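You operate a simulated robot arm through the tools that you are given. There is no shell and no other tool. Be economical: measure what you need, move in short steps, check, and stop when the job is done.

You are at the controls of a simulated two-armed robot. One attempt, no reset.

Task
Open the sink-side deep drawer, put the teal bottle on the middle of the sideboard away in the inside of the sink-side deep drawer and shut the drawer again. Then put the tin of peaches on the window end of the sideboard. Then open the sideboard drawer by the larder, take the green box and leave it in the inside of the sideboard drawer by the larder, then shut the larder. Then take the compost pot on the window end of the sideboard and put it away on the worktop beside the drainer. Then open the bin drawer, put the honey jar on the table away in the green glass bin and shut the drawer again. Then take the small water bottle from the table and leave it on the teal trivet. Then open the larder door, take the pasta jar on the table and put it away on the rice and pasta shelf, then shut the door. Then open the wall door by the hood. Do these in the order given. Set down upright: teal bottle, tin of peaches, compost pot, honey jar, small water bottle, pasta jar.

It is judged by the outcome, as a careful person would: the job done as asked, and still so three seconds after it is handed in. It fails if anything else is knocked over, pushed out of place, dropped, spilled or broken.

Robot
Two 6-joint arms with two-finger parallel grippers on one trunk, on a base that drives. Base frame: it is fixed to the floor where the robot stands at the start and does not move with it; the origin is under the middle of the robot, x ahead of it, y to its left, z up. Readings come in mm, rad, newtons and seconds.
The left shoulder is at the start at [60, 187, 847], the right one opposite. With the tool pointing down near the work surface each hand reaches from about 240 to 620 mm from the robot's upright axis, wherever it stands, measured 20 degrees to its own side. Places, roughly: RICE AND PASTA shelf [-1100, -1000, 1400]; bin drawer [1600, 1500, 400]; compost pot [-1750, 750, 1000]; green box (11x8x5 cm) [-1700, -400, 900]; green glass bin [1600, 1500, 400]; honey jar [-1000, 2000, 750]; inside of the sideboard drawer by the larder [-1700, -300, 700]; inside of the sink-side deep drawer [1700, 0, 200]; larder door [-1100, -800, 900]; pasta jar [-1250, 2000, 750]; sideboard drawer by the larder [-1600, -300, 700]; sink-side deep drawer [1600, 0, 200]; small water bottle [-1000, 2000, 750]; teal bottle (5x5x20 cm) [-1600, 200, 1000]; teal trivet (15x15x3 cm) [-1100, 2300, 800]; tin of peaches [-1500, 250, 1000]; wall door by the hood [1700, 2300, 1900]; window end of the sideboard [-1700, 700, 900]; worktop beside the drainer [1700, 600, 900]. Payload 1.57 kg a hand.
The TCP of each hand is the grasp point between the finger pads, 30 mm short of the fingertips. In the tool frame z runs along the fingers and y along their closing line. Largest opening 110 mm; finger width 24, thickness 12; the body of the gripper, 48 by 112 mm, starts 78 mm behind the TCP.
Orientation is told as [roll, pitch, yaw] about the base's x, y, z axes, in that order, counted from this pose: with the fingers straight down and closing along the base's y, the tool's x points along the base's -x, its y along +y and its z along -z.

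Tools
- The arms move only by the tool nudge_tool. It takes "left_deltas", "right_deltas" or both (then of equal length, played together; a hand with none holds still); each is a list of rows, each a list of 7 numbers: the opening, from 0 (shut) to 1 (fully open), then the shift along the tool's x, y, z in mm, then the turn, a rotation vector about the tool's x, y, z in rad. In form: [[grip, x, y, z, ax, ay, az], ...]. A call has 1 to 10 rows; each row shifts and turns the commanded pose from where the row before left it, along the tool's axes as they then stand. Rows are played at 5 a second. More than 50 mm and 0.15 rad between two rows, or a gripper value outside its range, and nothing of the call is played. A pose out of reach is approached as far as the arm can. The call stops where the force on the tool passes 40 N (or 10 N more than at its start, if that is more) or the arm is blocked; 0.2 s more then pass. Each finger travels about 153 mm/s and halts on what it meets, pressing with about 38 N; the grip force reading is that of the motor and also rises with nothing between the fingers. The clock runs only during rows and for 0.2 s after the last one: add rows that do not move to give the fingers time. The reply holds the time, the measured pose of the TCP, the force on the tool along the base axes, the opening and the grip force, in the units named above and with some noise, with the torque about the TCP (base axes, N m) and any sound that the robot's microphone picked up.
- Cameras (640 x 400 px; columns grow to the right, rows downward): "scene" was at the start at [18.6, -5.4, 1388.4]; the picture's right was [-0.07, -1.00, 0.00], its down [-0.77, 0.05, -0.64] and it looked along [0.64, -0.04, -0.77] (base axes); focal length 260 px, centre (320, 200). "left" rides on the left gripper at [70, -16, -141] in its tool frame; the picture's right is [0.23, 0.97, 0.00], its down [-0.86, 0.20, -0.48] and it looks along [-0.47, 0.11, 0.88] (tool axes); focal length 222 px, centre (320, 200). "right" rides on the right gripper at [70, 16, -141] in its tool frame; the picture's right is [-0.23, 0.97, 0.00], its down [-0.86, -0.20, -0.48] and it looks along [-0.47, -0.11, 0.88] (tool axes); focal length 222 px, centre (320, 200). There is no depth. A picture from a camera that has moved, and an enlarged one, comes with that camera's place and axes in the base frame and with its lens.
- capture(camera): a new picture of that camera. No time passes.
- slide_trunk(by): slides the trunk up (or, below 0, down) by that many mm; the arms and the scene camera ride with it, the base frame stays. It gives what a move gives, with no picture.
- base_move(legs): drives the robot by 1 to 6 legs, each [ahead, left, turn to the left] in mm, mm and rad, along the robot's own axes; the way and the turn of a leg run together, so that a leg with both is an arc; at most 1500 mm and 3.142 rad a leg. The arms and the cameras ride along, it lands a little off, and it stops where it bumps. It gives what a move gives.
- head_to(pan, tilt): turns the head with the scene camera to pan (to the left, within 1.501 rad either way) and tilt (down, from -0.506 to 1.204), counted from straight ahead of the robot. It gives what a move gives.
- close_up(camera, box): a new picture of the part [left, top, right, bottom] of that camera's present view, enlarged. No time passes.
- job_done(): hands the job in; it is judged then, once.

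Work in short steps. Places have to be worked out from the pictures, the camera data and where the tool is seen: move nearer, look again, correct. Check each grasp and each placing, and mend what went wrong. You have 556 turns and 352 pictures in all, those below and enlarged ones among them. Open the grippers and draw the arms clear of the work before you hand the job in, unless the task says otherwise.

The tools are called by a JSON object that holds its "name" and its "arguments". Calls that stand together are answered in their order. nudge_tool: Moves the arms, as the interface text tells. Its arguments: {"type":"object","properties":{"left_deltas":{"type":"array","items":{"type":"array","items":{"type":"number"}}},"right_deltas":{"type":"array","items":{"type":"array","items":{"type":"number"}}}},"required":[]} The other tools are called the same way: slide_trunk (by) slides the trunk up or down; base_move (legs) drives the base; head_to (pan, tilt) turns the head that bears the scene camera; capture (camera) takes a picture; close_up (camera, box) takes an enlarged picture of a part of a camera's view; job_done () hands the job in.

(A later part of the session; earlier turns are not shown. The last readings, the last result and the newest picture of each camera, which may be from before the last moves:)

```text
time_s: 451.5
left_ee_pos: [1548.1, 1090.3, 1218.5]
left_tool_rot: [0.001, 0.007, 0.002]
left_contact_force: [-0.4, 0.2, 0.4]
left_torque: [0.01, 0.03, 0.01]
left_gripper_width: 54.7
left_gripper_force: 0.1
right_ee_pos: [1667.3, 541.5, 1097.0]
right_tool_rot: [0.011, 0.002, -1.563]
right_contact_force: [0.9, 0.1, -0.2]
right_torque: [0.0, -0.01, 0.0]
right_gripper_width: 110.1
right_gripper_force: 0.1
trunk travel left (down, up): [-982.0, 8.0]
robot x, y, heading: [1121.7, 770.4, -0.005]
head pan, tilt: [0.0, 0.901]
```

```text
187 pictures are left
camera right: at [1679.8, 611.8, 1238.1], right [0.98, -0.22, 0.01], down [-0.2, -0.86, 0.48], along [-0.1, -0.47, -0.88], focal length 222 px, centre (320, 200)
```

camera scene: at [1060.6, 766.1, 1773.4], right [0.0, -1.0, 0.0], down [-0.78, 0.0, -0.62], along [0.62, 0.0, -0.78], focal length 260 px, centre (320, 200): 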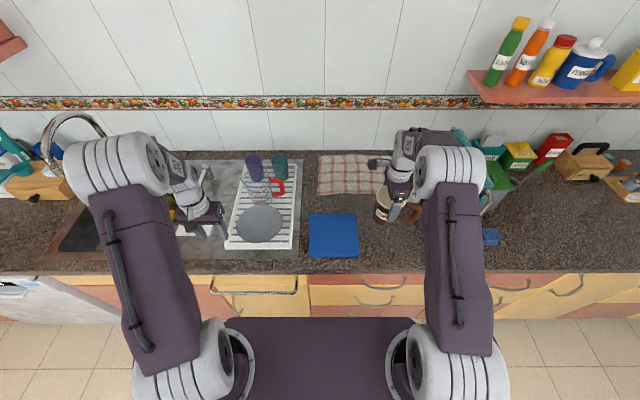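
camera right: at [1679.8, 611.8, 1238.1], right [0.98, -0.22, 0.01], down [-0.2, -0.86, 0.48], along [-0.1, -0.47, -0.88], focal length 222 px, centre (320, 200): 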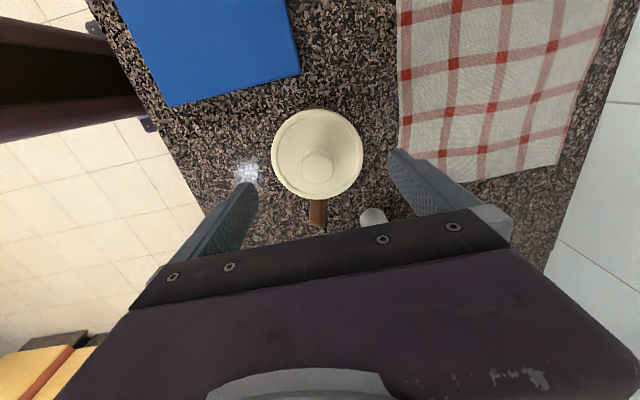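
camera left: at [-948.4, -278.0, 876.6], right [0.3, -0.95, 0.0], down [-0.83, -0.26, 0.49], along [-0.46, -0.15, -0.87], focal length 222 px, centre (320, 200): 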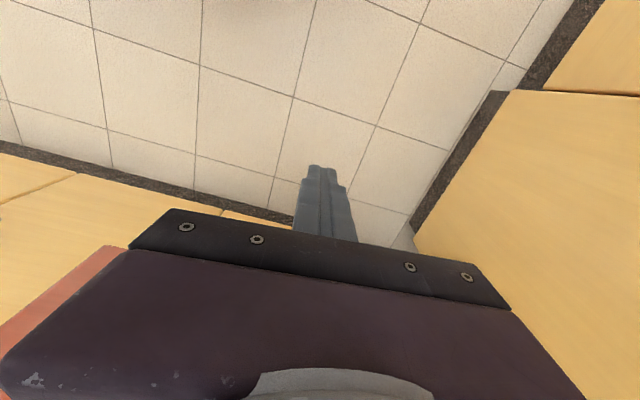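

Pot stands upright on the worktop. Back off; then prepare for the bin drawer (labelled front, handle ≈[1425, 1487, 635]): undo the right yaw, centre the left hand.

{"name": "nudge_tool", "arguments": {"right_deltas": [[1, 0, 0, -40, 0, 0, 0]]}}

{"name": "base_move", "arguments": {"legs": [[-420, 0, 0]]}}

{"name": "nudge_tool", "arguments": {"right_deltas": [[1, 0, 0, 0, 0, 0, -0.15], [1, 0, 0, 0, 0, 0, -0.15], [1, 0, 0, 0, 0, 0, -0.15], [1, 0, 0, 0, 0, 0, -0.15], [1, 0, 0, 0, 0, 0, -0.15], [1, 0, 0, 0, 0, 0, -0.15], [1, 0, 0, 0, 0, 0, -0.15], [1, 0, 0, 0, 0, 0, -0.15], [1, 0, 0, 0, 0, 0, -0.15], [1, 0, 0, 0, 0, 0, -0.15]], "left_deltas": [[1, -4, -13, 10, 0, 0, 0], [1, -4, -13, 10, 0, 0, 0], [1, -4, -13, 10, 0, 0, 0], [1, -4, -13, 10, 0, 0, 0], [1, -4, -13, 10, 0, 0, 0], [1, -4, -13, 10, 0, 0, 0], [1, -4, -13, 10, 0, 0, 0], [1, -4, -13, 10, 0, 0, 0], [1, -4, -13, 10, 0, 0, 0], [1, -4, -13, 10, 0, 0, 0]]}}

{"name": "slide_trunk", "arguments": {"by": -400}}

{"name": "base_move", "arguments": {"legs": [[0, 480, 0.003]]}}

{"name": "capture", "arguments": {"camera": "scene"}}

```text
time_s: 451.9
left_ee_pos: [1547.9, 1090.6, 1219.1]
left_tool_rot: [0.0, 0.008, 0.002]
left_contact_force: [-0.4, 0.1, -0.3]
left_torque: [0.01, 0.01, -0.05]
left_gripper_width: 55.0
left_gripper_force: 0.0
right_ee_pos: [1665.9, 541.4, 1137.6]
right_tool_rot: [0.013, 0.004, -1.564]
right_contact_force: [0.5, -0.6, -0.1]
right_torque: [-0.03, -0.03, 0.01]
right_gripper_width: 110.3
right_gripper_force: 0.0
trunk travel left (down, up): [-982.0, 8.0]
robot x, y, heading: [1124.2, 767.1, -0.001]
head pan, tilt: [0.0, 0.901]
```

```text
time_s: 454.4
left_ee_pos: [1133.7, 1093.3, 1217.9]
left_tool_rot: [0.002, 0.01, 0.009]
left_contact_force: [-0.9, 0.4, -0.1]
left_torque: [0.0, 0.02, 0.01]
left_gripper_width: 55.0
left_gripper_force: 0.2
right_ee_pos: [1255.6, 544.4, 1135.1]
right_tool_rot: [0.009, 0.001, -1.557]
right_contact_force: [0.3, -0.8, -0.5]
right_torque: [-0.03, 0.0, -0.02]
right_gripper_width: 110.1
right_gripper_force: 0.1
trunk travel left (down, up): [-982.0, 8.0]
robot x, y, heading: [710.9, 769.1, 0.002]
head pan, tilt: [0.0, 0.901]
```

```text
time_s: 456.6
left_ee_pos: [1171.1, 963.0, 1119.5]
left_tool_rot: [0.001, 0.008, 0.009]
left_contact_force: [-0.2, -0.4, 0.2]
left_torque: [0.01, -0.05, 0.01]
left_gripper_width: 109.8
left_gripper_force: 0.1
right_ee_pos: [1254.7, 545.0, 1136.3]
right_tool_rot: [0.001, -0.011, -0.055]
right_contact_force: [-0.7, 0.2, 0.0]
right_torque: [0.0, 0.01, -0.01]
right_gripper_width: 109.9
right_gripper_force: 0.1
trunk travel left (down, up): [-982.0, 8.0]
robot x, y, heading: [710.5, 768.8, 0.003]
head pan, tilt: [0.0, 0.901]
```

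```text
time_s: 460.4
left_ee_pos: [1171.0, 963.4, 720.1]
left_tool_rot: [0.004, 0.008, 0.009]
left_contact_force: [0.3, -0.1, -0.3]
left_torque: [0.01, -0.02, 0.02]
left_gripper_width: 110.1
left_gripper_force: 0.1
right_ee_pos: [1253.5, 545.1, 737.6]
right_tool_rot: [0.002, -0.014, -0.058]
right_contact_force: [0.5, -0.5, -0.3]
right_torque: [0.03, 0.0, 0.01]
right_gripper_width: 110.2
right_gripper_force: 0.0
trunk travel left (down, up): [-582.0, 408.0]
robot x, y, heading: [707.0, 766.1, 0.007]
head pan, tilt: [0.0, 0.901]
```

```text
time_s: 463.3
left_ee_pos: [1170.5, 1446.4, 718.6]
left_tool_rot: [0.001, 0.006, 0.005]
left_contact_force: [-0.5, -0.5, -0.1]
left_torque: [0.01, -0.03, -0.02]
left_gripper_width: 110.3
left_gripper_force: 0.0
right_ee_pos: [1254.2, 1026.9, 737.7]
right_tool_rot: [0.001, -0.012, -0.062]
right_contact_force: [0.1, -0.6, 0.1]
right_torque: [-0.01, 0.04, -0.01]
right_gripper_width: 109.8
right_gripper_force: 0.0
trunk travel left (down, up): [-582.0, 408.0]
robot x, y, heading: [707.1, 1253.7, -0.003]
head pan, tilt: [0.0, 0.901]
```

```text
186 pictures are left
camera scene: at [727.4, 1254.3, 1493.4], right [0.0, -1.0, 0.0], down [-0.78, 0.0, -0.62], along [0.62, 0.0, -0.78], focal length 260 px, centre (320, 200)
```

scene: 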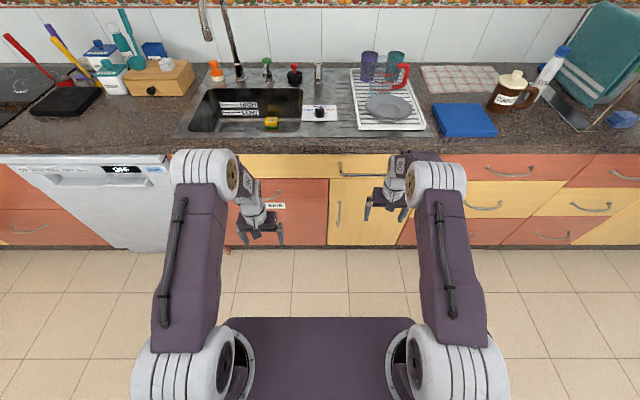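

Lower the left hand 80 mm and rotate it to point ahead with vertical closing.

{"name": "nudge_tool", "arguments": {"left_deltas": [[1, 0, 0, 40, 0, 0, 0], [1, 0, 0, 40, 0, 0, 0], [1, 0, 0, 0, 0.0864, -0.0864, -0.0864], [1, 0, 0, 0, 0.0864, -0.0864, -0.0864], [1, 0, 0, 0, 0.0864, -0.0864, -0.0864], [1, 0, 0, 0, 0.0864, -0.0864, -0.0864], [1, 0, 0, 0, 0.0864, -0.0864, -0.0864], [1, 0, 0, 0, 0.0864, -0.0864, -0.0864], [1, 0, 0, 0, 0.0864, -0.0864, -0.0864]]}}

{"name": "nudge_tool", "arguments": {"left_deltas": [[1, 0, 0, 0, 0.0864, -0.0864, -0.0864], [1, 0, 0, 0, 0.0864, -0.0864, -0.0864], [1, 0, 0, 0, 0.0864, -0.0864, -0.0864], [1, 0, 0, 0, 0.0864, -0.0864, -0.0864], [1, 0, 0, 0, 0.0864, -0.0864, -0.0864], [1, 0, 0, 0, 0.0864, -0.0864, -0.0864], [1, 0, 0, 0, 0.0864, -0.0864, -0.0864]]}}

{"name": "capture", "arguments": {"camera": "left"}}

{"name": "capture", "arguments": {"camera": "scene"}}

```text
time_s: 465.3
left_ee_pos: [1170.4, 1447.6, 638.6]
left_tool_rot: [-0.78, -0.336, 0.79]
left_contact_force: [0.1, 0.1, -0.4]
left_torque: [-0.03, -0.01, 0.0]
left_gripper_width: 110.0
left_gripper_force: 0.0
right_ee_pos: [1252.0, 1025.7, 736.6]
right_tool_rot: [0.001, -0.009, -0.061]
right_contact_force: [-0.2, 0.4, 0.8]
right_torque: [0.0, -0.01, 0.02]
right_gripper_width: 109.9
right_gripper_force: 0.2
trunk travel left (down, up): [-582.0, 408.0]
robot x, y, heading: [708.6, 1254.6, -0.002]
head pan, tilt: [0.0, 0.901]
```

```text
time_s: 466.9
left_ee_pos: [1158.2, 1477.3, 642.0]
left_tool_rot: [-1.565, 0.002, 1.568]
left_contact_force: [-0.2, -0.5, 0.2]
left_torque: [0.01, -0.02, -0.02]
left_gripper_width: 110.2
left_gripper_force: 0.0
left hand out of reach, approached as far as the arm can: row 6, 7
right_ee_pos: [1252.5, 1026.7, 736.7]
right_tool_rot: [0.002, -0.011, -0.062]
right_contact_force: [0.2, -0.3, -0.3]
right_torque: [-0.01, -0.02, 0.04]
right_gripper_width: 110.0
right_gripper_force: 0.1
trunk travel left (down, up): [-582.0, 408.0]
robot x, y, heading: [707.5, 1253.5, -0.005]
head pan, tilt: [0.0, 0.901]
```

```text
185 pictures are left
camera left: at [1018.0, 1409.0, 660.6], right [-0.01, -0.23, -0.97], down [-0.48, 0.86, -0.2], along [0.88, 0.46, -0.11], focal length 222 px, centre (320, 200)
```

left: 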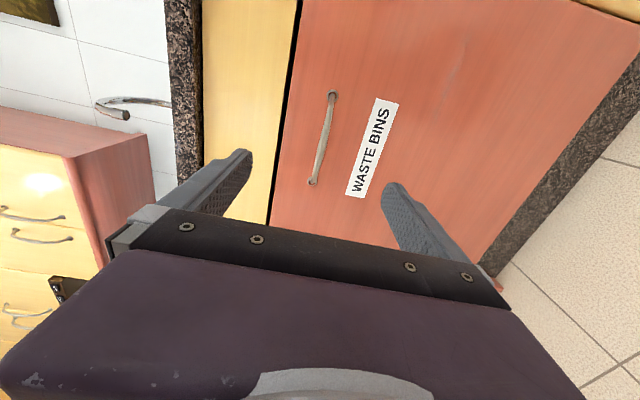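

```text
184 pictures are left
camera scene: at [726.9, 1254.9, 1493.4], right [0.0, -1.0, 0.0], down [-0.78, 0.0, -0.62], along [0.62, 0.0, -0.78], focal length 260 px, centre (320, 200)
```

scene: 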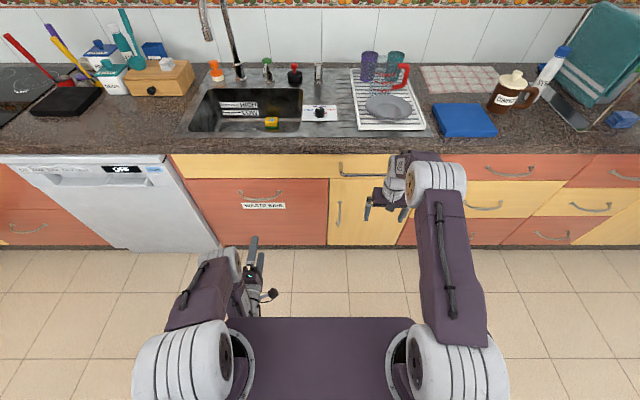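

"WASTE BINS": handle at about [1428, 1508, 634]. Align and approach.

{"name": "slide_trunk", "arguments": {"by": -8}}

{"name": "base_move", "arguments": {"legs": [[200, 32, 0]]}}

{"name": "capture", "arguments": {"camera": "left"}}

```text
time_s: 467.5
left_ee_pos: [1158.2, 1477.8, 634.8]
left_tool_rot: [-1.564, 0.001, 1.566]
left_contact_force: [0.4, 0.2, 1.2]
left_torque: [-0.01, 0.0, -0.02]
left_gripper_width: 109.8
left_gripper_force: 0.0
right_ee_pos: [1252.4, 1027.1, 728.5]
right_tool_rot: [0.002, -0.012, -0.061]
right_contact_force: [-0.2, 0.1, 0.3]
right_torque: [0.0, 0.01, -0.02]
right_gripper_width: 109.7
right_gripper_force: 0.1
trunk travel left (down, up): [-574.0, 416.0]
robot x, y, heading: [710.6, 1256.6, -0.003]
head pan, tilt: [0.0, 0.901]
```

```text
time_s: 468.8
left_ee_pos: [1282.0, 1498.2, 633.2]
left_tool_rot: [-1.564, -0.001, 1.568]
left_contact_force: [0.5, -0.2, -0.1]
left_torque: [0.01, 0.05, -0.03]
left_gripper_width: 110.1
left_gripper_force: 0.0
right_ee_pos: [1367.6, 1045.6, 729.1]
right_tool_rot: [0.0, 0.018, -0.039]
right_contact_force: [-3.8, 1.3, 3.6]
right_torque: [-0.41, -0.41, 0.29]
right_gripper_width: 109.1
right_gripper_force: 0.1
trunk travel left (down, up): [-574.0, 416.0]
robot x, y, heading: [834.2, 1270.8, -0.001]
head pan, tilt: [0.0, 0.901]
stopped in leg 1: the force on the tool passed its limit (the readings are from after the stop); the commanded pose is now the measured one
```

```text
183 pictures are left
camera left: at [1140.9, 1428.1, 652.5], right [-0.01, -0.23, -0.97], down [-0.48, 0.86, -0.2], along [0.88, 0.46, -0.11], focal length 222 px, centre (320, 200)
```

left: 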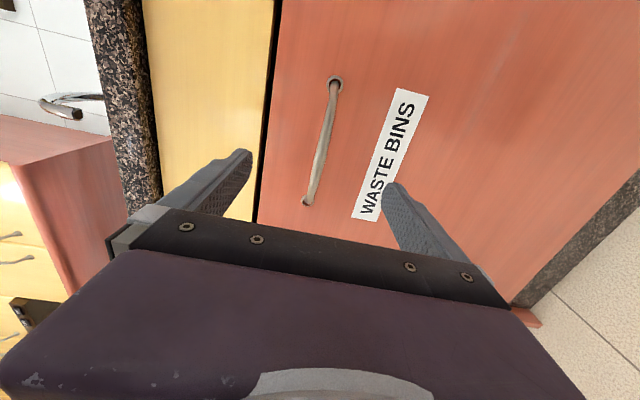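

The right hand touched a handle; back off a bit and tuck the right hand in.

{"name": "base_move", "arguments": {"legs": [[-40, 0, 0]]}}

{"name": "nudge_tool", "arguments": {"right_deltas": [[1, 45, 0, 0, 0, -0.02, 0], [1, 45, 0, -10, 0, 0, 0], [1, 45, 0, -20, 0, 0, 0], [1, 40, 0, -20, 0, 0, -0.04]]}}

{"name": "capture", "arguments": {"camera": "scene"}}

```text
time_s: 469.7
left_ee_pos: [1241.2, 1496.2, 635.5]
left_tool_rot: [-1.565, 0.0, 1.567]
left_contact_force: [-0.7, 0.5, 0.7]
left_torque: [-0.02, 0.03, 0.01]
left_gripper_width: 110.0
left_gripper_force: 0.1
right_ee_pos: [1326.9, 1044.8, 728.7]
right_tool_rot: [0.001, 0.017, -0.039]
right_contact_force: [0.2, 0.2, 1.0]
right_torque: [-0.01, -0.04, 0.01]
right_gripper_width: 109.9
right_gripper_force: 0.1
trunk travel left (down, up): [-574.0, 416.0]
robot x, y, heading: [793.1, 1273.9, -0.003]
head pan, tilt: [0.0, 0.901]
```

```text
time_s: 470.7
left_ee_pos: [1241.4, 1497.7, 634.7]
left_tool_rot: [-1.564, -0.001, 1.567]
left_contact_force: [0.1, 0.1, -0.5]
left_torque: [0.01, -0.02, 0.02]
left_gripper_width: 110.0
left_gripper_force: 0.0
right_ee_pos: [1151.1, 1052.1, 779.4]
right_tool_rot: [0.001, -0.005, -0.001]
right_contact_force: [0.1, 0.0, 0.5]
right_torque: [0.0, -0.03, -0.02]
right_gripper_width: 110.2
right_gripper_force: 0.1
trunk travel left (down, up): [-574.0, 416.0]
robot x, y, heading: [796.2, 1274.3, -0.001]
head pan, tilt: [0.0, 0.901]
```

```text
182 pictures are left
camera scene: at [808.9, 1273.4, 1485.4], right [0.0, -1.0, 0.0], down [-0.78, 0.0, -0.62], along [0.62, 0.0, -0.78], focal length 260 px, centre (320, 200)
```

scene: 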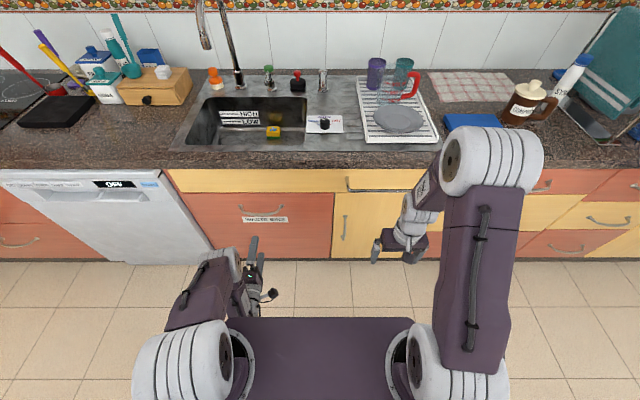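

Now drive 172 mm ahead to the handle.

{"name": "base_move", "arguments": {"legs": [[150, 8, 0], [25, 0, 0]]}}

{"name": "capture", "arguments": {"camera": "left"}}

```text
time_s: 472.4
left_ee_pos: [1416.0, 1503.6, 634.2]
left_tool_rot: [-1.564, 0.001, 1.568]
left_contact_force: [-0.4, -0.5, 0.2]
left_torque: [0.01, -0.03, 0.03]
left_gripper_width: 110.0
left_gripper_force: 0.0
right_ee_pos: [1326.7, 1060.3, 778.3]
right_tool_rot: [0.0, -0.002, -0.001]
right_contact_force: [-0.4, -0.6, 1.1]
right_torque: [0.0, 0.02, 0.01]
right_gripper_width: 109.9
right_gripper_force: 0.0
trunk travel left (down, up): [-574.0, 416.0]
robot x, y, heading: [972.0, 1282.3, -0.001]
head pan, tilt: [0.0, 0.901]
```

```text
181 pictures are left
camera left: at [1275.2, 1435.2, 652.5], right [-0.01, -0.23, -0.97], down [-0.48, 0.86, -0.2], along [0.88, 0.46, -0.12], focal length 222 px, centre (320, 200)
```

left: 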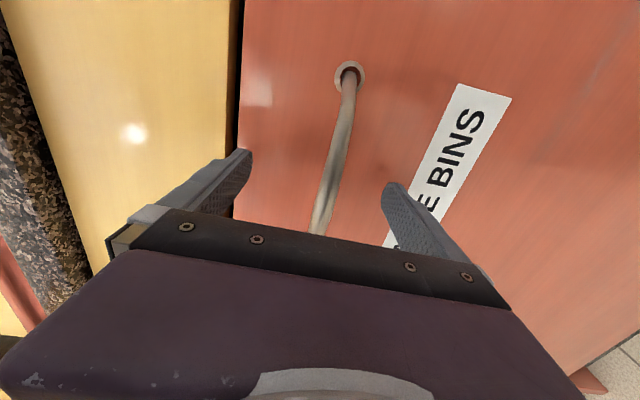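

Bar is between the fingers. Close and pull by driving back.

{"name": "nudge_tool", "arguments": {"left_deltas": [[0.5, 0, 0, 5, 0, 0, 0], [0, 0, 0, 0, 0, 0, 0], [0, 0, 0, 0, 0, 0, 0], [0, 0, 0, 0, 0, 0, 0]]}}

{"name": "base_move", "arguments": {"legs": [[-150, 0, 0], [-150, 0, 0]]}}

{"name": "capture", "arguments": {"camera": "scene"}}

```text
time_s: 473.4
left_ee_pos: [1419.7, 1504.9, 630.1]
left_tool_rot: [-1.548, 0.002, 1.563]
left_contact_force: [-12.5, -4.6, -32.5]
left_torque: [0.15, -0.11, 0.67]
left_gripper_width: 13.8
left_gripper_force: 30.3
right_ee_pos: [1326.6, 1059.5, 778.3]
right_tool_rot: [-0.003, 0.0, -0.003]
right_contact_force: [0.2, -1.1, -0.8]
right_torque: [0.0, 0.03, 0.02]
right_gripper_width: 109.9
right_gripper_force: 0.0
trunk travel left (down, up): [-574.0, 416.0]
robot x, y, heading: [964.6, 1280.1, -0.001]
head pan, tilt: [0.0, 0.901]
```

```text
time_s: 474.9
left_ee_pos: [1272.1, 1504.7, 629.7]
left_tool_rot: [-1.544, 0.001, 1.563]
left_contact_force: [-1.8, 0.7, -6.5]
left_torque: [0.18, 0.09, -0.23]
left_gripper_width: 14.0
left_gripper_force: 30.2
right_ee_pos: [1180.3, 1061.2, 779.3]
right_tool_rot: [-0.002, -0.003, 0.002]
right_contact_force: [-0.2, 0.9, 0.2]
right_torque: [-0.01, 0.03, 0.02]
right_gripper_width: 109.9
right_gripper_force: 0.1
trunk travel left (down, up): [-574.0, 416.0]
robot x, y, heading: [818.6, 1280.6, -0.001]
head pan, tilt: [0.0, 0.901]
stopped in leg 1: the force on the tool passed its limit (the readings are from after the stop); the commanded pose is now the measured one
```

```text
180 pictures are left
camera scene: at [836.9, 1281.6, 1485.6], right [0.0, -1.0, 0.0], down [-0.78, 0.0, -0.62], along [0.62, 0.0, -0.78], focal length 260 px, centre (320, 200)
```

scene: 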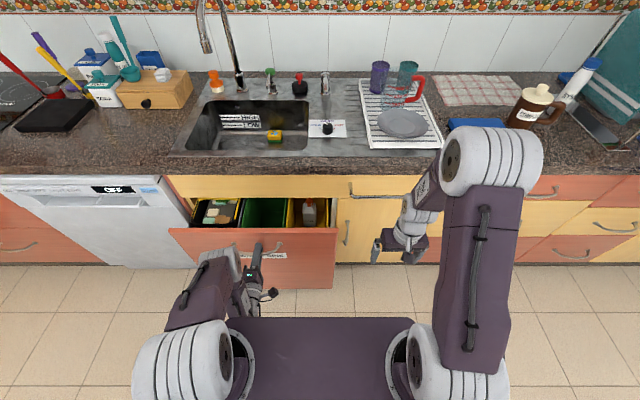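

Opened 150 mm; bins visible: green in the middle. Continue pulling.

{"name": "base_move", "arguments": {"legs": [[-120, 0, 0], [-100, 0, 0]]}}

{"name": "capture", "arguments": {"camera": "scene"}}

```text
time_s: 476.9
left_ee_pos: [1053.1, 1504.2, 630.0]
left_tool_rot: [-1.546, 0.003, 1.563]
left_contact_force: [0.2, 0.9, -13.0]
left_torque: [0.23, -0.15, 0.55]
left_gripper_width: 13.8
left_gripper_force: 29.9
right_ee_pos: [959.9, 1060.6, 779.5]
right_tool_rot: [-0.001, -0.001, -0.002]
right_contact_force: [0.1, -0.4, 0.3]
right_torque: [0.0, -0.02, -0.01]
right_gripper_width: 110.1
right_gripper_force: 0.1
trunk travel left (down, up): [-574.0, 416.0]
robot x, y, heading: [599.1, 1281.5, -0.0]
head pan, tilt: [0.0, 0.901]
```

```text
179 pictures are left
camera scene: at [618.2, 1281.9, 1485.4], right [0.0, -1.0, 0.0], down [-0.78, 0.0, -0.62], along [0.62, 0.0, -0.78], focal length 260 px, centre (320, 200)
```

scene: 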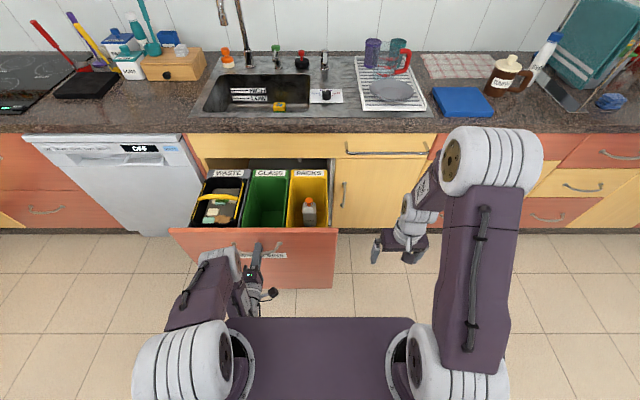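

Bins WASTE / GLASS / PACKS in view; the glass bin is the green middle one. Zoom, release and back off, then restore the left hand.

{"name": "close_up", "arguments": {"camera": "scene", "box": [160, 140, 350, 260]}}

{"name": "nudge_tool", "arguments": {"left_deltas": [[0.5, 0, 0, 0, 0, 0, 0], [1, 0, 0, 0, 0, 0, 0], [1, 0, 0, 0, 0, 0, 0]]}}

{"name": "base_move", "arguments": {"legs": [[-250, 0, 0]]}}

{"name": "nudge_tool", "arguments": {"left_deltas": [[1, 0, 0, 0, -0.0864, 0.0864, 0.0864], [1, 0, 0, 0, -0.0864, 0.0864, 0.0864], [1, 0, 0, 0, -0.0864, 0.0864, 0.0864], [1, 0, 0, 0, -0.0864, 0.0864, 0.0864], [1, 0, 0, 0, -0.0864, 0.0864, 0.0864], [1, 0, 0, 0, -0.0864, 0.0864, 0.0864], [1, 0, 0, 0, -0.0864, 0.0864, 0.0864]]}}

{"name": "nudge_tool", "arguments": {"left_deltas": [[1, 0, 0, 0, -0.0864, 0.0864, 0.0864], [1, 0, 0, 0, -0.0864, 0.0864, 0.0864], [1, 0, 0, 0, -0.0864, 0.0864, 0.0864], [1, 0, 0, 0, -0.0864, 0.0864, 0.0864], [1, 0, 0, 0, -0.0864, 0.0864, 0.0864], [1, 0, 0, 0, -0.0864, 0.0864, 0.0864], [1, 0, 0, 0, -0.0864, 0.0864, 0.0864]]}}

```text
3.33 times, centred on (255, 200) of scene
camera zoom: at [618.2, 1281.9, 1485.4], right [0.0, -1.0, 0.0], down [-0.78, 0.0, -0.62], along [0.62, 0.0, -0.78], focal length 867 px, centre (537, 200)
```

zoom: 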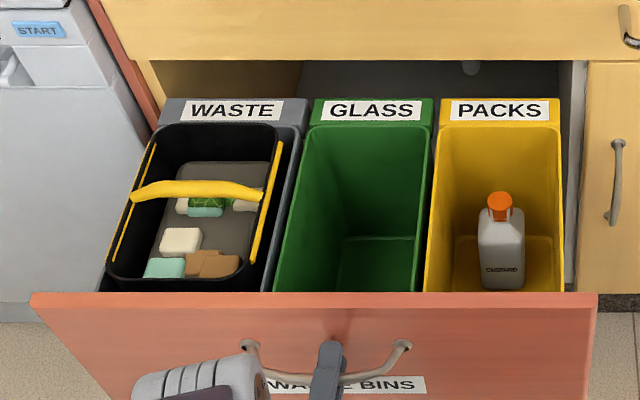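

```text
time_s: 477.7
left_ee_pos: [1052.7, 1504.5, 629.6]
left_tool_rot: [-1.549, -0.001, 1.564]
left_contact_force: [0.1, 0.2, -0.1]
left_torque: [0.01, 0.03, 0.01]
left_gripper_width: 110.0
left_gripper_force: 0.1
right_ee_pos: [958.7, 1060.1, 778.4]
right_tool_rot: [0.0, -0.003, 0.001]
right_contact_force: [0.1, 0.0, 0.2]
right_torque: [0.02, 0.0, -0.01]
right_gripper_width: 110.3
right_gripper_force: 0.1
trunk travel left (down, up): [-574.0, 416.0]
robot x, y, heading: [599.1, 1278.2, -0.001]
head pan, tilt: [0.0, 0.901]
```

```text
time_s: 479.5
left_ee_pos: [797.8, 1504.4, 630.8]
left_tool_rot: [-1.548, -0.001, 1.562]
left_contact_force: [-0.2, -1.2, -0.1]
left_torque: [0.01, 0.0, 0.0]
left_gripper_width: 110.2
left_gripper_force: 0.0
right_ee_pos: [704.9, 1060.8, 780.4]
right_tool_rot: [0.0, -0.002, 0.0]
right_contact_force: [-0.6, 0.1, 0.5]
right_torque: [-0.01, -0.03, 0.03]
right_gripper_width: 110.1
right_gripper_force: 0.1
trunk travel left (down, up): [-574.0, 416.0]
robot x, y, heading: [345.0, 1280.3, -0.0]
head pan, tilt: [0.0, 0.901]
```

```text
time_s: 481.1
left_ee_pos: [798.2, 1504.9, 630.2]
left_tool_rot: [-0.766, -0.324, 0.768]
left_contact_force: [0.1, -0.2, -0.4]
left_torque: [0.01, 0.01, -0.01]
left_gripper_width: 110.2
left_gripper_force: 0.0
right_ee_pos: [705.8, 1059.9, 778.2]
right_tool_rot: [0.001, -0.004, 0.0]
right_contact_force: [-0.3, 0.2, -0.7]
right_torque: [0.04, 0.03, 0.01]
right_gripper_width: 110.2
right_gripper_force: 0.1
trunk travel left (down, up): [-574.0, 416.0]
robot x, y, heading: [342.6, 1281.9, -0.0]
head pan, tilt: [0.0, 0.901]
```

```text
time_s: 482.7
left_ee_pos: [798.6, 1504.5, 631.3]
left_tool_rot: [0.0, 0.023, -0.009]
left_contact_force: [-0.1, -0.4, 0.3]
left_torque: [0.01, 0.03, -0.01]
left_gripper_width: 110.0
left_gripper_force: 0.1
right_ee_pos: [705.3, 1060.6, 778.2]
right_tool_rot: [0.001, -0.003, 0.0]
right_contact_force: [0.0, 0.8, 0.7]
right_torque: [0.0, 0.02, 0.03]
right_gripper_width: 110.0
right_gripper_force: 0.0
trunk travel left (down, up): [-574.0, 416.0]
robot x, y, heading: [348.8, 1282.3, -0.0]
head pan, tilt: [0.0, 0.901]
```

Left hand restored. Glass bin is empty: mouth about x 1110–1342, y 1410–1554, floor ≈490. Now look toward the table: turn and view.

{"name": "slide_trunk", "arguments": {"by": 250}}

{"name": "base_move", "arguments": {"legs": [[-250, -200, 0], [0, 0, 2.9]]}}

{"name": "head_to", "arguments": {"pan": 0, "tilt": 0.5}}

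{"name": "capture", "arguments": {"camera": "scene"}}

```text
time_s: 485.3
left_ee_pos: [798.3, 1505.0, 880.7]
left_tool_rot: [-0.001, 0.021, -0.01]
left_contact_force: [0.0, -0.8, 0.1]
left_torque: [0.0, 0.01, 0.0]
left_gripper_width: 110.0
left_gripper_force: 0.1
right_ee_pos: [704.9, 1060.5, 1029.3]
right_tool_rot: [-0.001, -0.004, 0.001]
right_contact_force: [0.4, 0.4, 0.4]
right_torque: [0.02, -0.03, 0.01]
right_gripper_width: 109.9
right_gripper_force: 0.1
trunk travel left (down, up): [-824.0, 166.0]
robot x, y, heading: [342.8, 1278.8, -0.004]
head pan, tilt: [0.0, 0.901]
```

```text
time_s: 494.3
left_ee_pos: [-399.4, 971.6, 880.7]
left_tool_rot: [0.0, 0.023, 2.892]
left_contact_force: [-0.7, 0.0, 0.2]
left_torque: [-0.03, 0.03, 0.02]
left_gripper_width: 109.9
left_gripper_force: 0.1
right_ee_pos: [-202.4, 1381.2, 1028.1]
right_tool_rot: [0.0, -0.003, 2.902]
right_contact_force: [0.6, 0.3, 0.0]
right_torque: [0.01, 0.02, 0.01]
right_gripper_width: 110.0
right_gripper_force: 0.0
trunk travel left (down, up): [-824.0, 166.0]
robot x, y, heading: [96.7, 1079.5, 2.902]
head pan, tilt: [0.0, 0.901]
```

```text
time_s: 495.1
left_ee_pos: [-397.5, 971.5, 878.9]
left_tool_rot: [0.0, 0.023, 2.892]
left_contact_force: [-0.4, 0.1, 0.2]
left_torque: [0.01, 0.03, 0.02]
left_gripper_width: 110.0
left_gripper_force: 0.1
right_ee_pos: [-203.6, 1380.9, 1030.2]
right_tool_rot: [0.0, -0.004, 2.901]
right_contact_force: [-0.1, 0.2, -0.3]
right_torque: [0.01, -0.02, 0.0]
right_gripper_width: 110.0
right_gripper_force: 0.1
trunk travel left (down, up): [-824.0, 166.0]
robot x, y, heading: [94.3, 1080.9, 2.901]
head pan, tilt: [0.0, 0.499]
```

```text
177 pictures are left
camera scene: at [66.6, 1088.5, 1769.2], right [0.24, 0.97, 0.0], down [0.47, -0.11, -0.88], along [-0.85, 0.21, -0.48], focal length 260 px, centre (320, 200)
```

scene: 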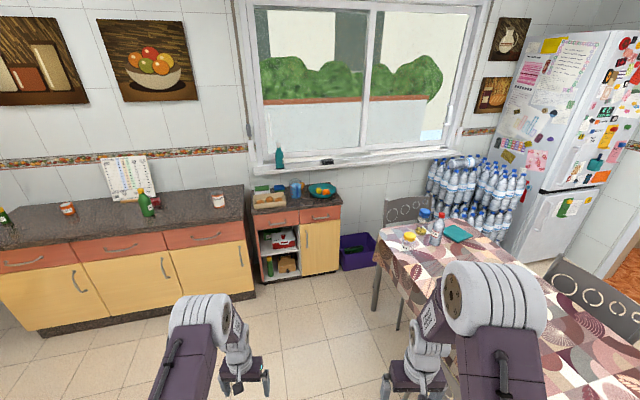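

Zoom on the table objects.

{"name": "close_up", "arguments": {"camera": "scene", "box": [350, 180, 520, 290]}}

{"name": "head_to", "arguments": {"pan": -0.5, "tilt": 0.6}}

{"name": "capture", "arguments": {"camera": "scene"}}

```text
3.64 times, centred on (435, 235) of scene
camera zoom: at [66.6, 1088.5, 1769.2], right [0.24, 0.97, 0.0], down [0.47, -0.11, -0.88], along [-0.85, 0.21, -0.48], focal length 945 px, centre (-98, 73)
```

zoom: 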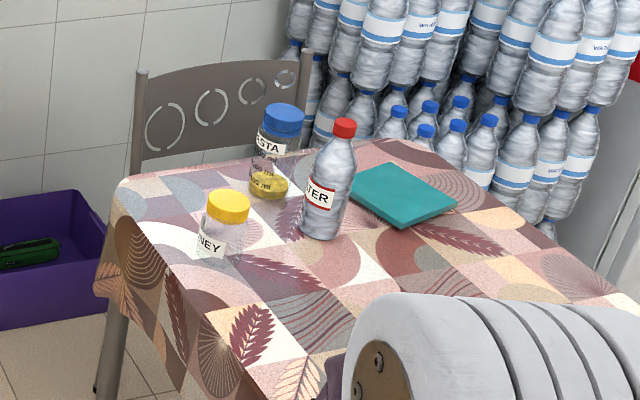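

```text
time_s: 496.1
left_ee_pos: [-398.2, 972.6, 880.6]
left_tool_rot: [0.0, 0.024, 2.893]
left_contact_force: [0.6, 0.2, -1.7]
left_torque: [0.01, 0.03, 0.0]
left_gripper_width: 110.1
left_gripper_force: 0.1
right_ee_pos: [-201.2, 1381.9, 1029.1]
right_tool_rot: [-0.001, -0.004, 2.9]
right_contact_force: [0.3, 0.6, -0.8]
right_torque: [-0.01, 0.01, -0.04]
right_gripper_width: 110.0
right_gripper_force: 0.0
trunk travel left (down, up): [-824.0, 166.0]
robot x, y, heading: [95.0, 1078.3, 2.902]
head pan, tilt: [-0.499, 0.6]
```

```text
175 pictures are left
camera scene: at [89.6, 1126.3, 1760.2], right [0.67, 0.74, 0.0], down [0.42, -0.38, -0.83], along [-0.61, 0.56, -0.56], focal length 260 px, centre (320, 200)
```

scene: 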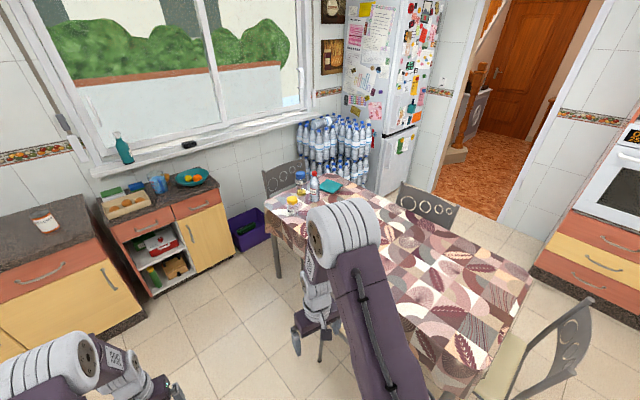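

Honey ≈[-991, 1897], water ≈[-990, 2083], pasta ≈[-1116, 2058], trivet ≈[-1056, 2297]; table edge at y≈1750, a chair near x≈-325. I approach from −y side facing +y, keeping clear of the chair.

{"name": "head_to", "arguments": {"pan": 0, "tilt": 0.9}}

{"name": "base_move", "arguments": {"legs": [[0, 0, -1.331], [-230, 0, 0], [0, 885, 0]]}}

{"name": "capture", "arguments": {"camera": "scene"}}

```text
time_s: 497.0
left_ee_pos: [-397.9, 972.7, 880.3]
left_tool_rot: [0.0, 0.023, 2.892]
left_contact_force: [0.1, 0.2, 0.6]
left_torque: [-0.02, 0.01, 0.01]
left_gripper_width: 110.0
left_gripper_force: 0.0
right_ee_pos: [-202.2, 1381.6, 1029.0]
right_tool_rot: [0.001, -0.003, 2.9]
right_contact_force: [-1.1, -0.1, -0.1]
right_torque: [0.0, -0.03, -0.01]
right_gripper_width: 110.1
right_gripper_force: 0.0
trunk travel left (down, up): [-824.0, 166.0]
robot x, y, heading: [95.6, 1079.3, 2.902]
head pan, tilt: [0.0, 0.901]
```

```text
time_s: 506.2
left_ee_pos: [-1004.9, 1299.0, 880.7]
left_tool_rot: [0.002, 0.024, 1.571]
left_contact_force: [0.4, 0.2, -0.2]
left_torque: [0.0, 0.01, -0.01]
left_gripper_width: 110.2
left_gripper_force: 0.0
right_ee_pos: [-561.2, 1210.5, 1028.6]
right_tool_rot: [-0.001, -0.003, 1.581]
right_contact_force: [-0.2, 0.0, -0.6]
right_torque: [0.02, 0.0, -0.03]
right_gripper_width: 110.0
right_gripper_force: 0.1
trunk travel left (down, up): [-824.0, 166.0]
robot x, y, heading: [-774.9, 848.6, 1.581]
head pan, tilt: [0.0, 0.901]
```

```text
174 pictures are left
camera scene: at [-775.9, 864.2, 1735.4], right [1.0, 0.01, 0.0], down [0.01, -0.78, -0.62], along [-0.01, 0.62, -0.78], focal length 260 px, centre (320, 200)
```

scene: 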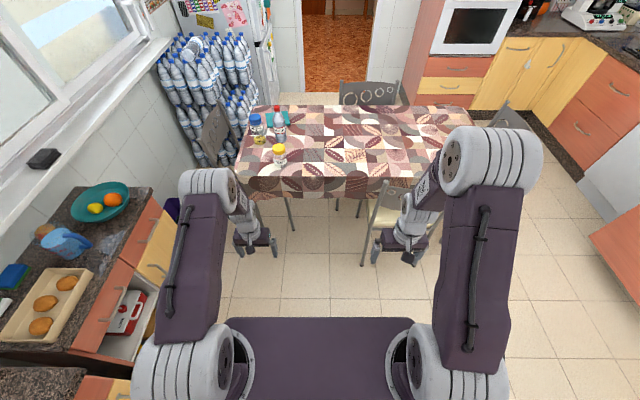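

Raise 110 mm, bring the right hand inward, and go ahead to just short of the honey jar.

{"name": "slide_trunk", "arguments": {"by": 110}}

{"name": "nudge_tool", "arguments": {"right_deltas": [[1, 0, 35, 0, 0, 0, 0], [1, 0, 35, 0, 0, 0, 0]], "left_deltas": [[1, 0, 0, 0, 0, -0.023, 0], [1, 0, 0, 0, 0, 0, 0]]}}

{"name": "base_move", "arguments": {"legs": [[480, 0, 0]]}}

{"name": "capture", "arguments": {"camera": "left"}}

{"name": "capture", "arguments": {"camera": "scene"}}

```text
time_s: 507.6
left_ee_pos: [-1006.6, 1298.4, 991.1]
left_tool_rot: [-0.001, 0.021, 1.57]
left_contact_force: [0.2, 0.3, -0.4]
left_torque: [-0.02, 0.03, 0.01]
left_gripper_width: 110.0
left_gripper_force: 0.1
right_ee_pos: [-561.7, 1211.3, 1139.3]
right_tool_rot: [0.0, -0.003, 1.581]
right_contact_force: [0.4, 0.4, -0.3]
right_torque: [0.02, 0.0, -0.02]
right_gripper_width: 110.1
right_gripper_force: 0.0
trunk travel left (down, up): [-934.0, 56.0]
robot x, y, heading: [-780.6, 849.3, 1.574]
head pan, tilt: [0.0, 0.901]
```

```text
time_s: 508.2
left_ee_pos: [-1007.7, 1299.4, 989.7]
left_tool_rot: [0.0, 0.001, 1.571]
left_contact_force: [-0.2, 0.5, -0.7]
left_torque: [-0.04, -0.01, -0.01]
left_gripper_width: 110.1
left_gripper_force: 0.1
right_ee_pos: [-635.3, 1208.2, 1137.8]
right_tool_rot: [-0.002, -0.004, 1.579]
right_contact_force: [-0.8, -0.3, -0.3]
right_torque: [0.0, -0.04, 0.0]
right_gripper_width: 110.1
right_gripper_force: 0.0
trunk travel left (down, up): [-934.0, 56.0]
robot x, y, heading: [-774.0, 848.1, 1.579]
head pan, tilt: [0.0, 0.901]
```

```text
time_s: 511.0
left_ee_pos: [-1008.2, 1771.9, 990.9]
left_tool_rot: [-0.001, -0.001, 1.568]
left_contact_force: [-0.1, 0.0, 0.5]
left_torque: [0.0, 0.04, 0.0]
left_gripper_width: 109.9
left_gripper_force: 0.1
right_ee_pos: [-634.4, 1679.7, 1138.1]
right_tool_rot: [-0.001, -0.004, 1.579]
right_contact_force: [0.4, -1.4, 0.2]
right_torque: [-0.02, 0.01, 0.0]
right_gripper_width: 109.8
right_gripper_force: 0.1
trunk travel left (down, up): [-934.0, 56.0]
robot x, y, heading: [-779.7, 1319.3, 1.576]
head pan, tilt: [0.0, 0.901]
```

```text
173 pictures are left
camera left: at [-990.9, 1700.6, 1133.2], right [-0.97, -0.22, 0.0], down [-0.2, 0.85, 0.48], along [-0.11, 0.47, -0.88], focal length 222 px, centre (320, 200)
```

left: 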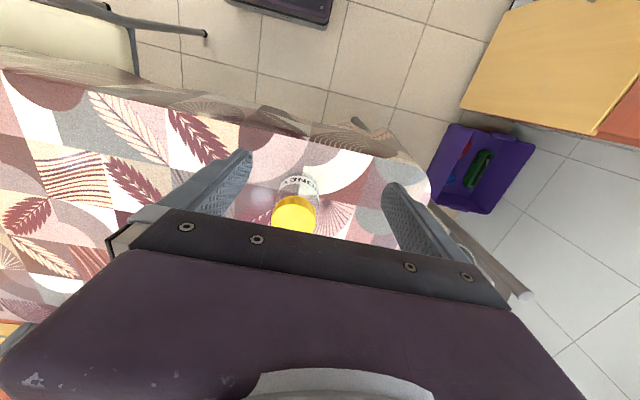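

```text
172 pictures are left
camera scene: at [-779.9, 1333.7, 1845.4], right [1.0, 0.01, 0.0], down [0.0, -0.78, -0.62], along [0.0, 0.62, -0.78], focal length 260 px, centre (320, 200)
```

scene: 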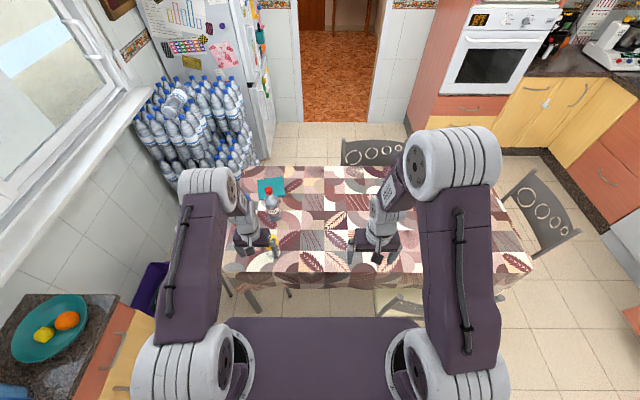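

Honey jar ≈[-995, 1903]. Go ahead 130, right 13, and look again.

{"name": "base_move", "arguments": {"legs": [[128, -13, 0]]}}

{"name": "capture", "arguments": {"camera": "left"}}

```text
time_s: 512.3
left_ee_pos: [-994.4, 1897.4, 990.4]
left_tool_rot: [0.002, -0.003, 1.566]
left_contact_force: [0.2, 0.2, 0.0]
left_torque: [0.01, 0.0, 0.0]
left_gripper_width: 110.2
left_gripper_force: 0.1
right_ee_pos: [-622.4, 1803.9, 1139.7]
right_tool_rot: [-0.001, -0.005, 1.577]
right_contact_force: [-0.2, -0.8, 1.0]
right_torque: [0.02, -0.01, -0.02]
right_gripper_width: 109.9
right_gripper_force: 0.1
trunk travel left (down, up): [-934.0, 56.0]
robot x, y, heading: [-770.3, 1447.4, 1.576]
head pan, tilt: [0.0, 0.901]
```

```text
171 pictures are left
camera left: at [-977.6, 1826.4, 1133.7], right [-0.97, -0.22, 0.0], down [-0.2, 0.85, 0.48], along [-0.11, 0.47, -0.88], focal length 222 px, centre (320, 200)
```

left: 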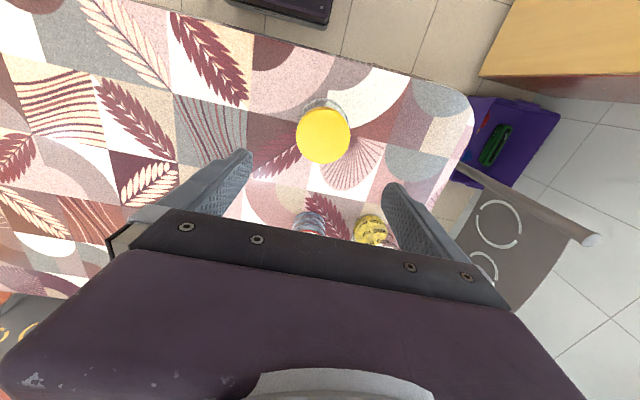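

Jar at about [-997, 1890], top ≈830. Align 7 mm back, lower by trunk to TCP≈802.

{"name": "nudge_tool", "arguments": {"left_deltas": [[1, 7, 3, 0, 0, 0, 0]]}}

{"name": "slide_trunk", "arguments": {"by": -130}}

{"name": "capture", "arguments": {"camera": "left"}}

```text
time_s: 512.7
left_ee_pos: [-997.3, 1891.1, 991.0]
left_tool_rot: [-0.001, 0.0, 1.566]
left_contact_force: [-0.4, 0.1, -0.1]
left_torque: [0.03, 0.02, -0.03]
left_gripper_width: 110.1
left_gripper_force: 0.0
right_ee_pos: [-620.9, 1806.2, 1139.5]
right_tool_rot: [-0.001, -0.005, 1.577]
right_contact_force: [0.9, -0.4, -0.6]
right_torque: [0.04, 0.02, -0.01]
right_gripper_width: 110.2
right_gripper_force: 0.1
trunk travel left (down, up): [-934.0, 56.0]
robot x, y, heading: [-767.5, 1446.9, 1.577]
head pan, tilt: [0.0, 0.901]
```

```text
time_s: 514.3
left_ee_pos: [-997.5, 1891.5, 861.0]
left_tool_rot: [-0.001, 0.001, 1.565]
left_contact_force: [0.3, -0.1, 0.0]
left_torque: [-0.02, 0.0, 0.03]
left_gripper_width: 110.1
left_gripper_force: 0.0
right_ee_pos: [-621.7, 1807.5, 1008.5]
right_tool_rot: [0.001, -0.001, 1.577]
right_contact_force: [0.0, -0.5, 0.0]
right_torque: [-0.01, 0.0, 0.0]
right_gripper_width: 109.9
right_gripper_force: 0.1
trunk travel left (down, up): [-804.0, 186.0]
robot x, y, heading: [-771.9, 1450.9, 1.573]
head pan, tilt: [0.0, 0.901]
```

```text
170 pictures are left
camera left: at [-979.8, 1822.5, 1002.9], right [-0.97, -0.22, 0.0], down [-0.2, 0.86, 0.48], along [-0.11, 0.47, -0.88], focal length 222 px, centre (320, 200)
```

left: 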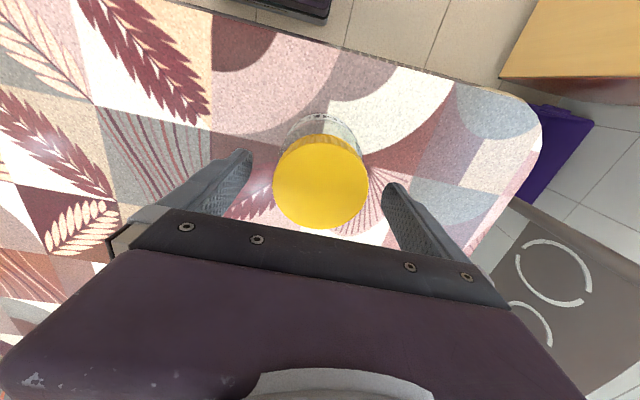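

Good. Lower 63 mm more and close.

{"name": "slide_trunk", "arguments": {"by": -62}}

{"name": "nudge_tool", "arguments": {"left_deltas": [[0.7, 0, 0, 0, 0, 0, 0], [0.4, 0, 0, 0, 0, 0, 0], [0, 0, 0, 0, 0, 0, 0], [0, 0, 0, 0, 0, 0, 0]]}}

{"name": "capture", "arguments": {"camera": "left"}}

```text
time_s: 515.3
left_ee_pos: [-996.9, 1891.7, 798.6]
left_tool_rot: [0.0, 0.001, 1.566]
left_contact_force: [-0.1, -0.8, 0.1]
left_torque: [-0.02, 0.0, 0.02]
left_gripper_width: 110.1
left_gripper_force: 0.0
right_ee_pos: [-621.1, 1806.8, 945.7]
right_tool_rot: [0.0, -0.003, 1.577]
right_contact_force: [0.9, 0.7, 0.0]
right_torque: [-0.03, 0.0, 0.01]
right_gripper_width: 109.8
right_gripper_force: 0.0
trunk travel left (down, up): [-742.0, 248.0]
robot x, y, heading: [-768.8, 1443.4, 1.576]
head pan, tilt: [0.0, 0.901]
```

```text
time_s: 516.3
left_ee_pos: [-996.6, 1892.5, 799.8]
left_tool_rot: [0.0, 0.0, 1.565]
left_contact_force: [1.4, 0.9, 1.2]
left_torque: [0.0, -0.16, 0.0]
left_gripper_width: 72.1
left_gripper_force: 38.0
right_ee_pos: [-621.4, 1807.7, 946.0]
right_tool_rot: [0.0, -0.003, 1.576]
right_contact_force: [-0.1, -0.3, 0.8]
right_torque: [0.02, 0.0, 0.01]
right_gripper_width: 110.1
right_gripper_force: 0.1
trunk travel left (down, up): [-742.0, 248.0]
robot x, y, heading: [-766.6, 1451.2, 1.574]
head pan, tilt: [0.0, 0.901]
```

```text
169 pictures are left
camera left: at [-979.7, 1822.3, 941.0], right [-0.97, -0.22, 0.0], down [-0.2, 0.86, 0.48], along [-0.11, 0.47, -0.88], focal length 222 px, centre (320, 200)
```

left: 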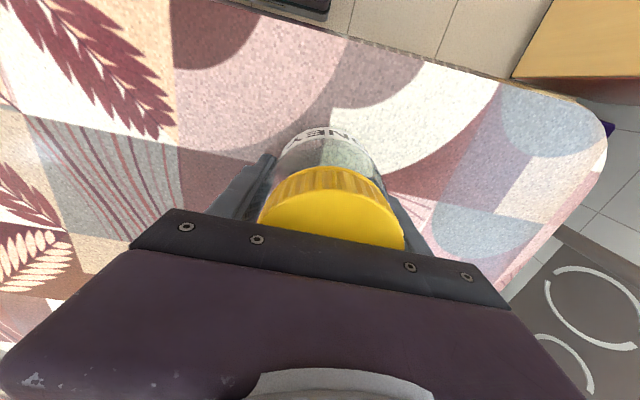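

Honey gripped (72 mm). Lift, back off, turn to face the bins and drive there.

{"name": "slide_trunk", "arguments": {"by": 180}}

{"name": "base_move", "arguments": {"legs": [[-600, 0, 0], [0, 0, -1.57], [900, 0, 0], [350, 395, 0]]}}

{"name": "capture", "arguments": {"camera": "scene"}}

{"name": "capture", "arguments": {"camera": "left"}}

```text
time_s: 518.3
left_ee_pos: [-997.1, 1892.3, 978.0]
left_tool_rot: [0.001, 0.001, 1.565]
left_contact_force: [0.5, 0.6, -3.1]
left_torque: [0.02, -0.03, 0.0]
left_gripper_width: 71.7
left_gripper_force: 38.0
right_ee_pos: [-621.2, 1806.9, 1126.1]
right_tool_rot: [0.001, -0.003, 1.577]
right_contact_force: [-0.2, -1.0, -0.5]
right_torque: [-0.02, 0.02, 0.02]
right_gripper_width: 110.0
right_gripper_force: 0.0
trunk travel left (down, up): [-922.0, 68.0]
robot x, y, heading: [-768.6, 1447.9, 1.569]
head pan, tilt: [0.0, 0.901]
```

```text
time_s: 532.6
left_ee_pos: [941.9, 1455.0, 978.8]
left_tool_rot: [-0.001, -0.001, -0.015]
left_contact_force: [-0.1, 0.6, -3.6]
left_torque: [-0.02, -0.04, 0.02]
left_gripper_width: 72.1
left_gripper_force: 37.9
right_ee_pos: [853.4, 1080.1, 1125.9]
right_tool_rot: [-0.001, -0.003, -0.005]
right_contact_force: [0.2, -0.1, -0.2]
right_torque: [-0.01, -0.01, -0.01]
right_gripper_width: 110.1
right_gripper_force: 0.0
trunk travel left (down, up): [-922.0, 68.0]
robot x, y, heading: [493.3, 1234.5, -0.005]
head pan, tilt: [0.0, 0.901]
```

```text
168 pictures are left
camera scene: at [512.7, 1231.1, 1833.4], right [-0.01, -1.0, 0.0], down [-0.78, 0.01, -0.62], along [0.62, 0.0, -0.78], focal length 260 px, centre (320, 200)
```

scene: 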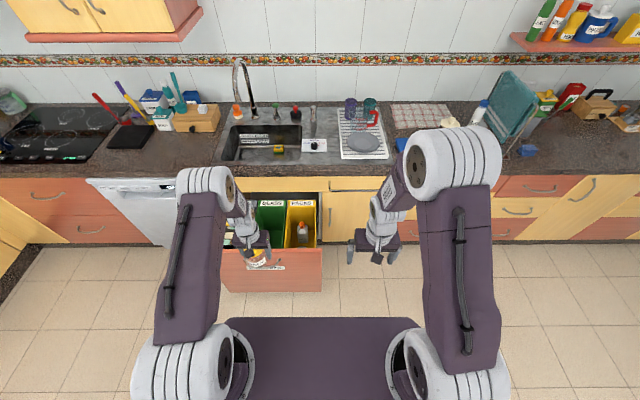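

```text
167 pictures are left
camera left: at [873.5, 1439.4, 1121.3], right [-0.21, 0.98, 0.0], down [0.86, 0.19, 0.48], along [0.47, 0.1, -0.88], focal length 222 px, centre (320, 200)
```

left: 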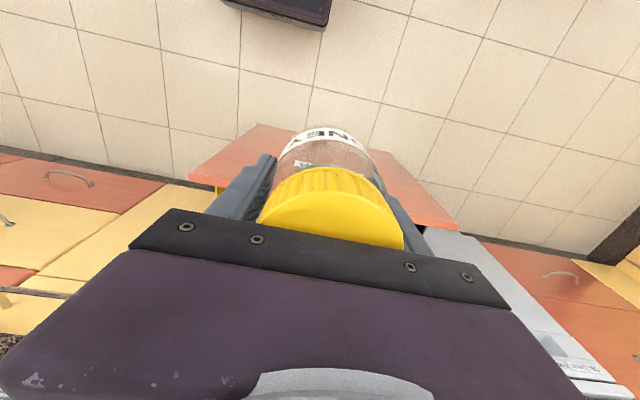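

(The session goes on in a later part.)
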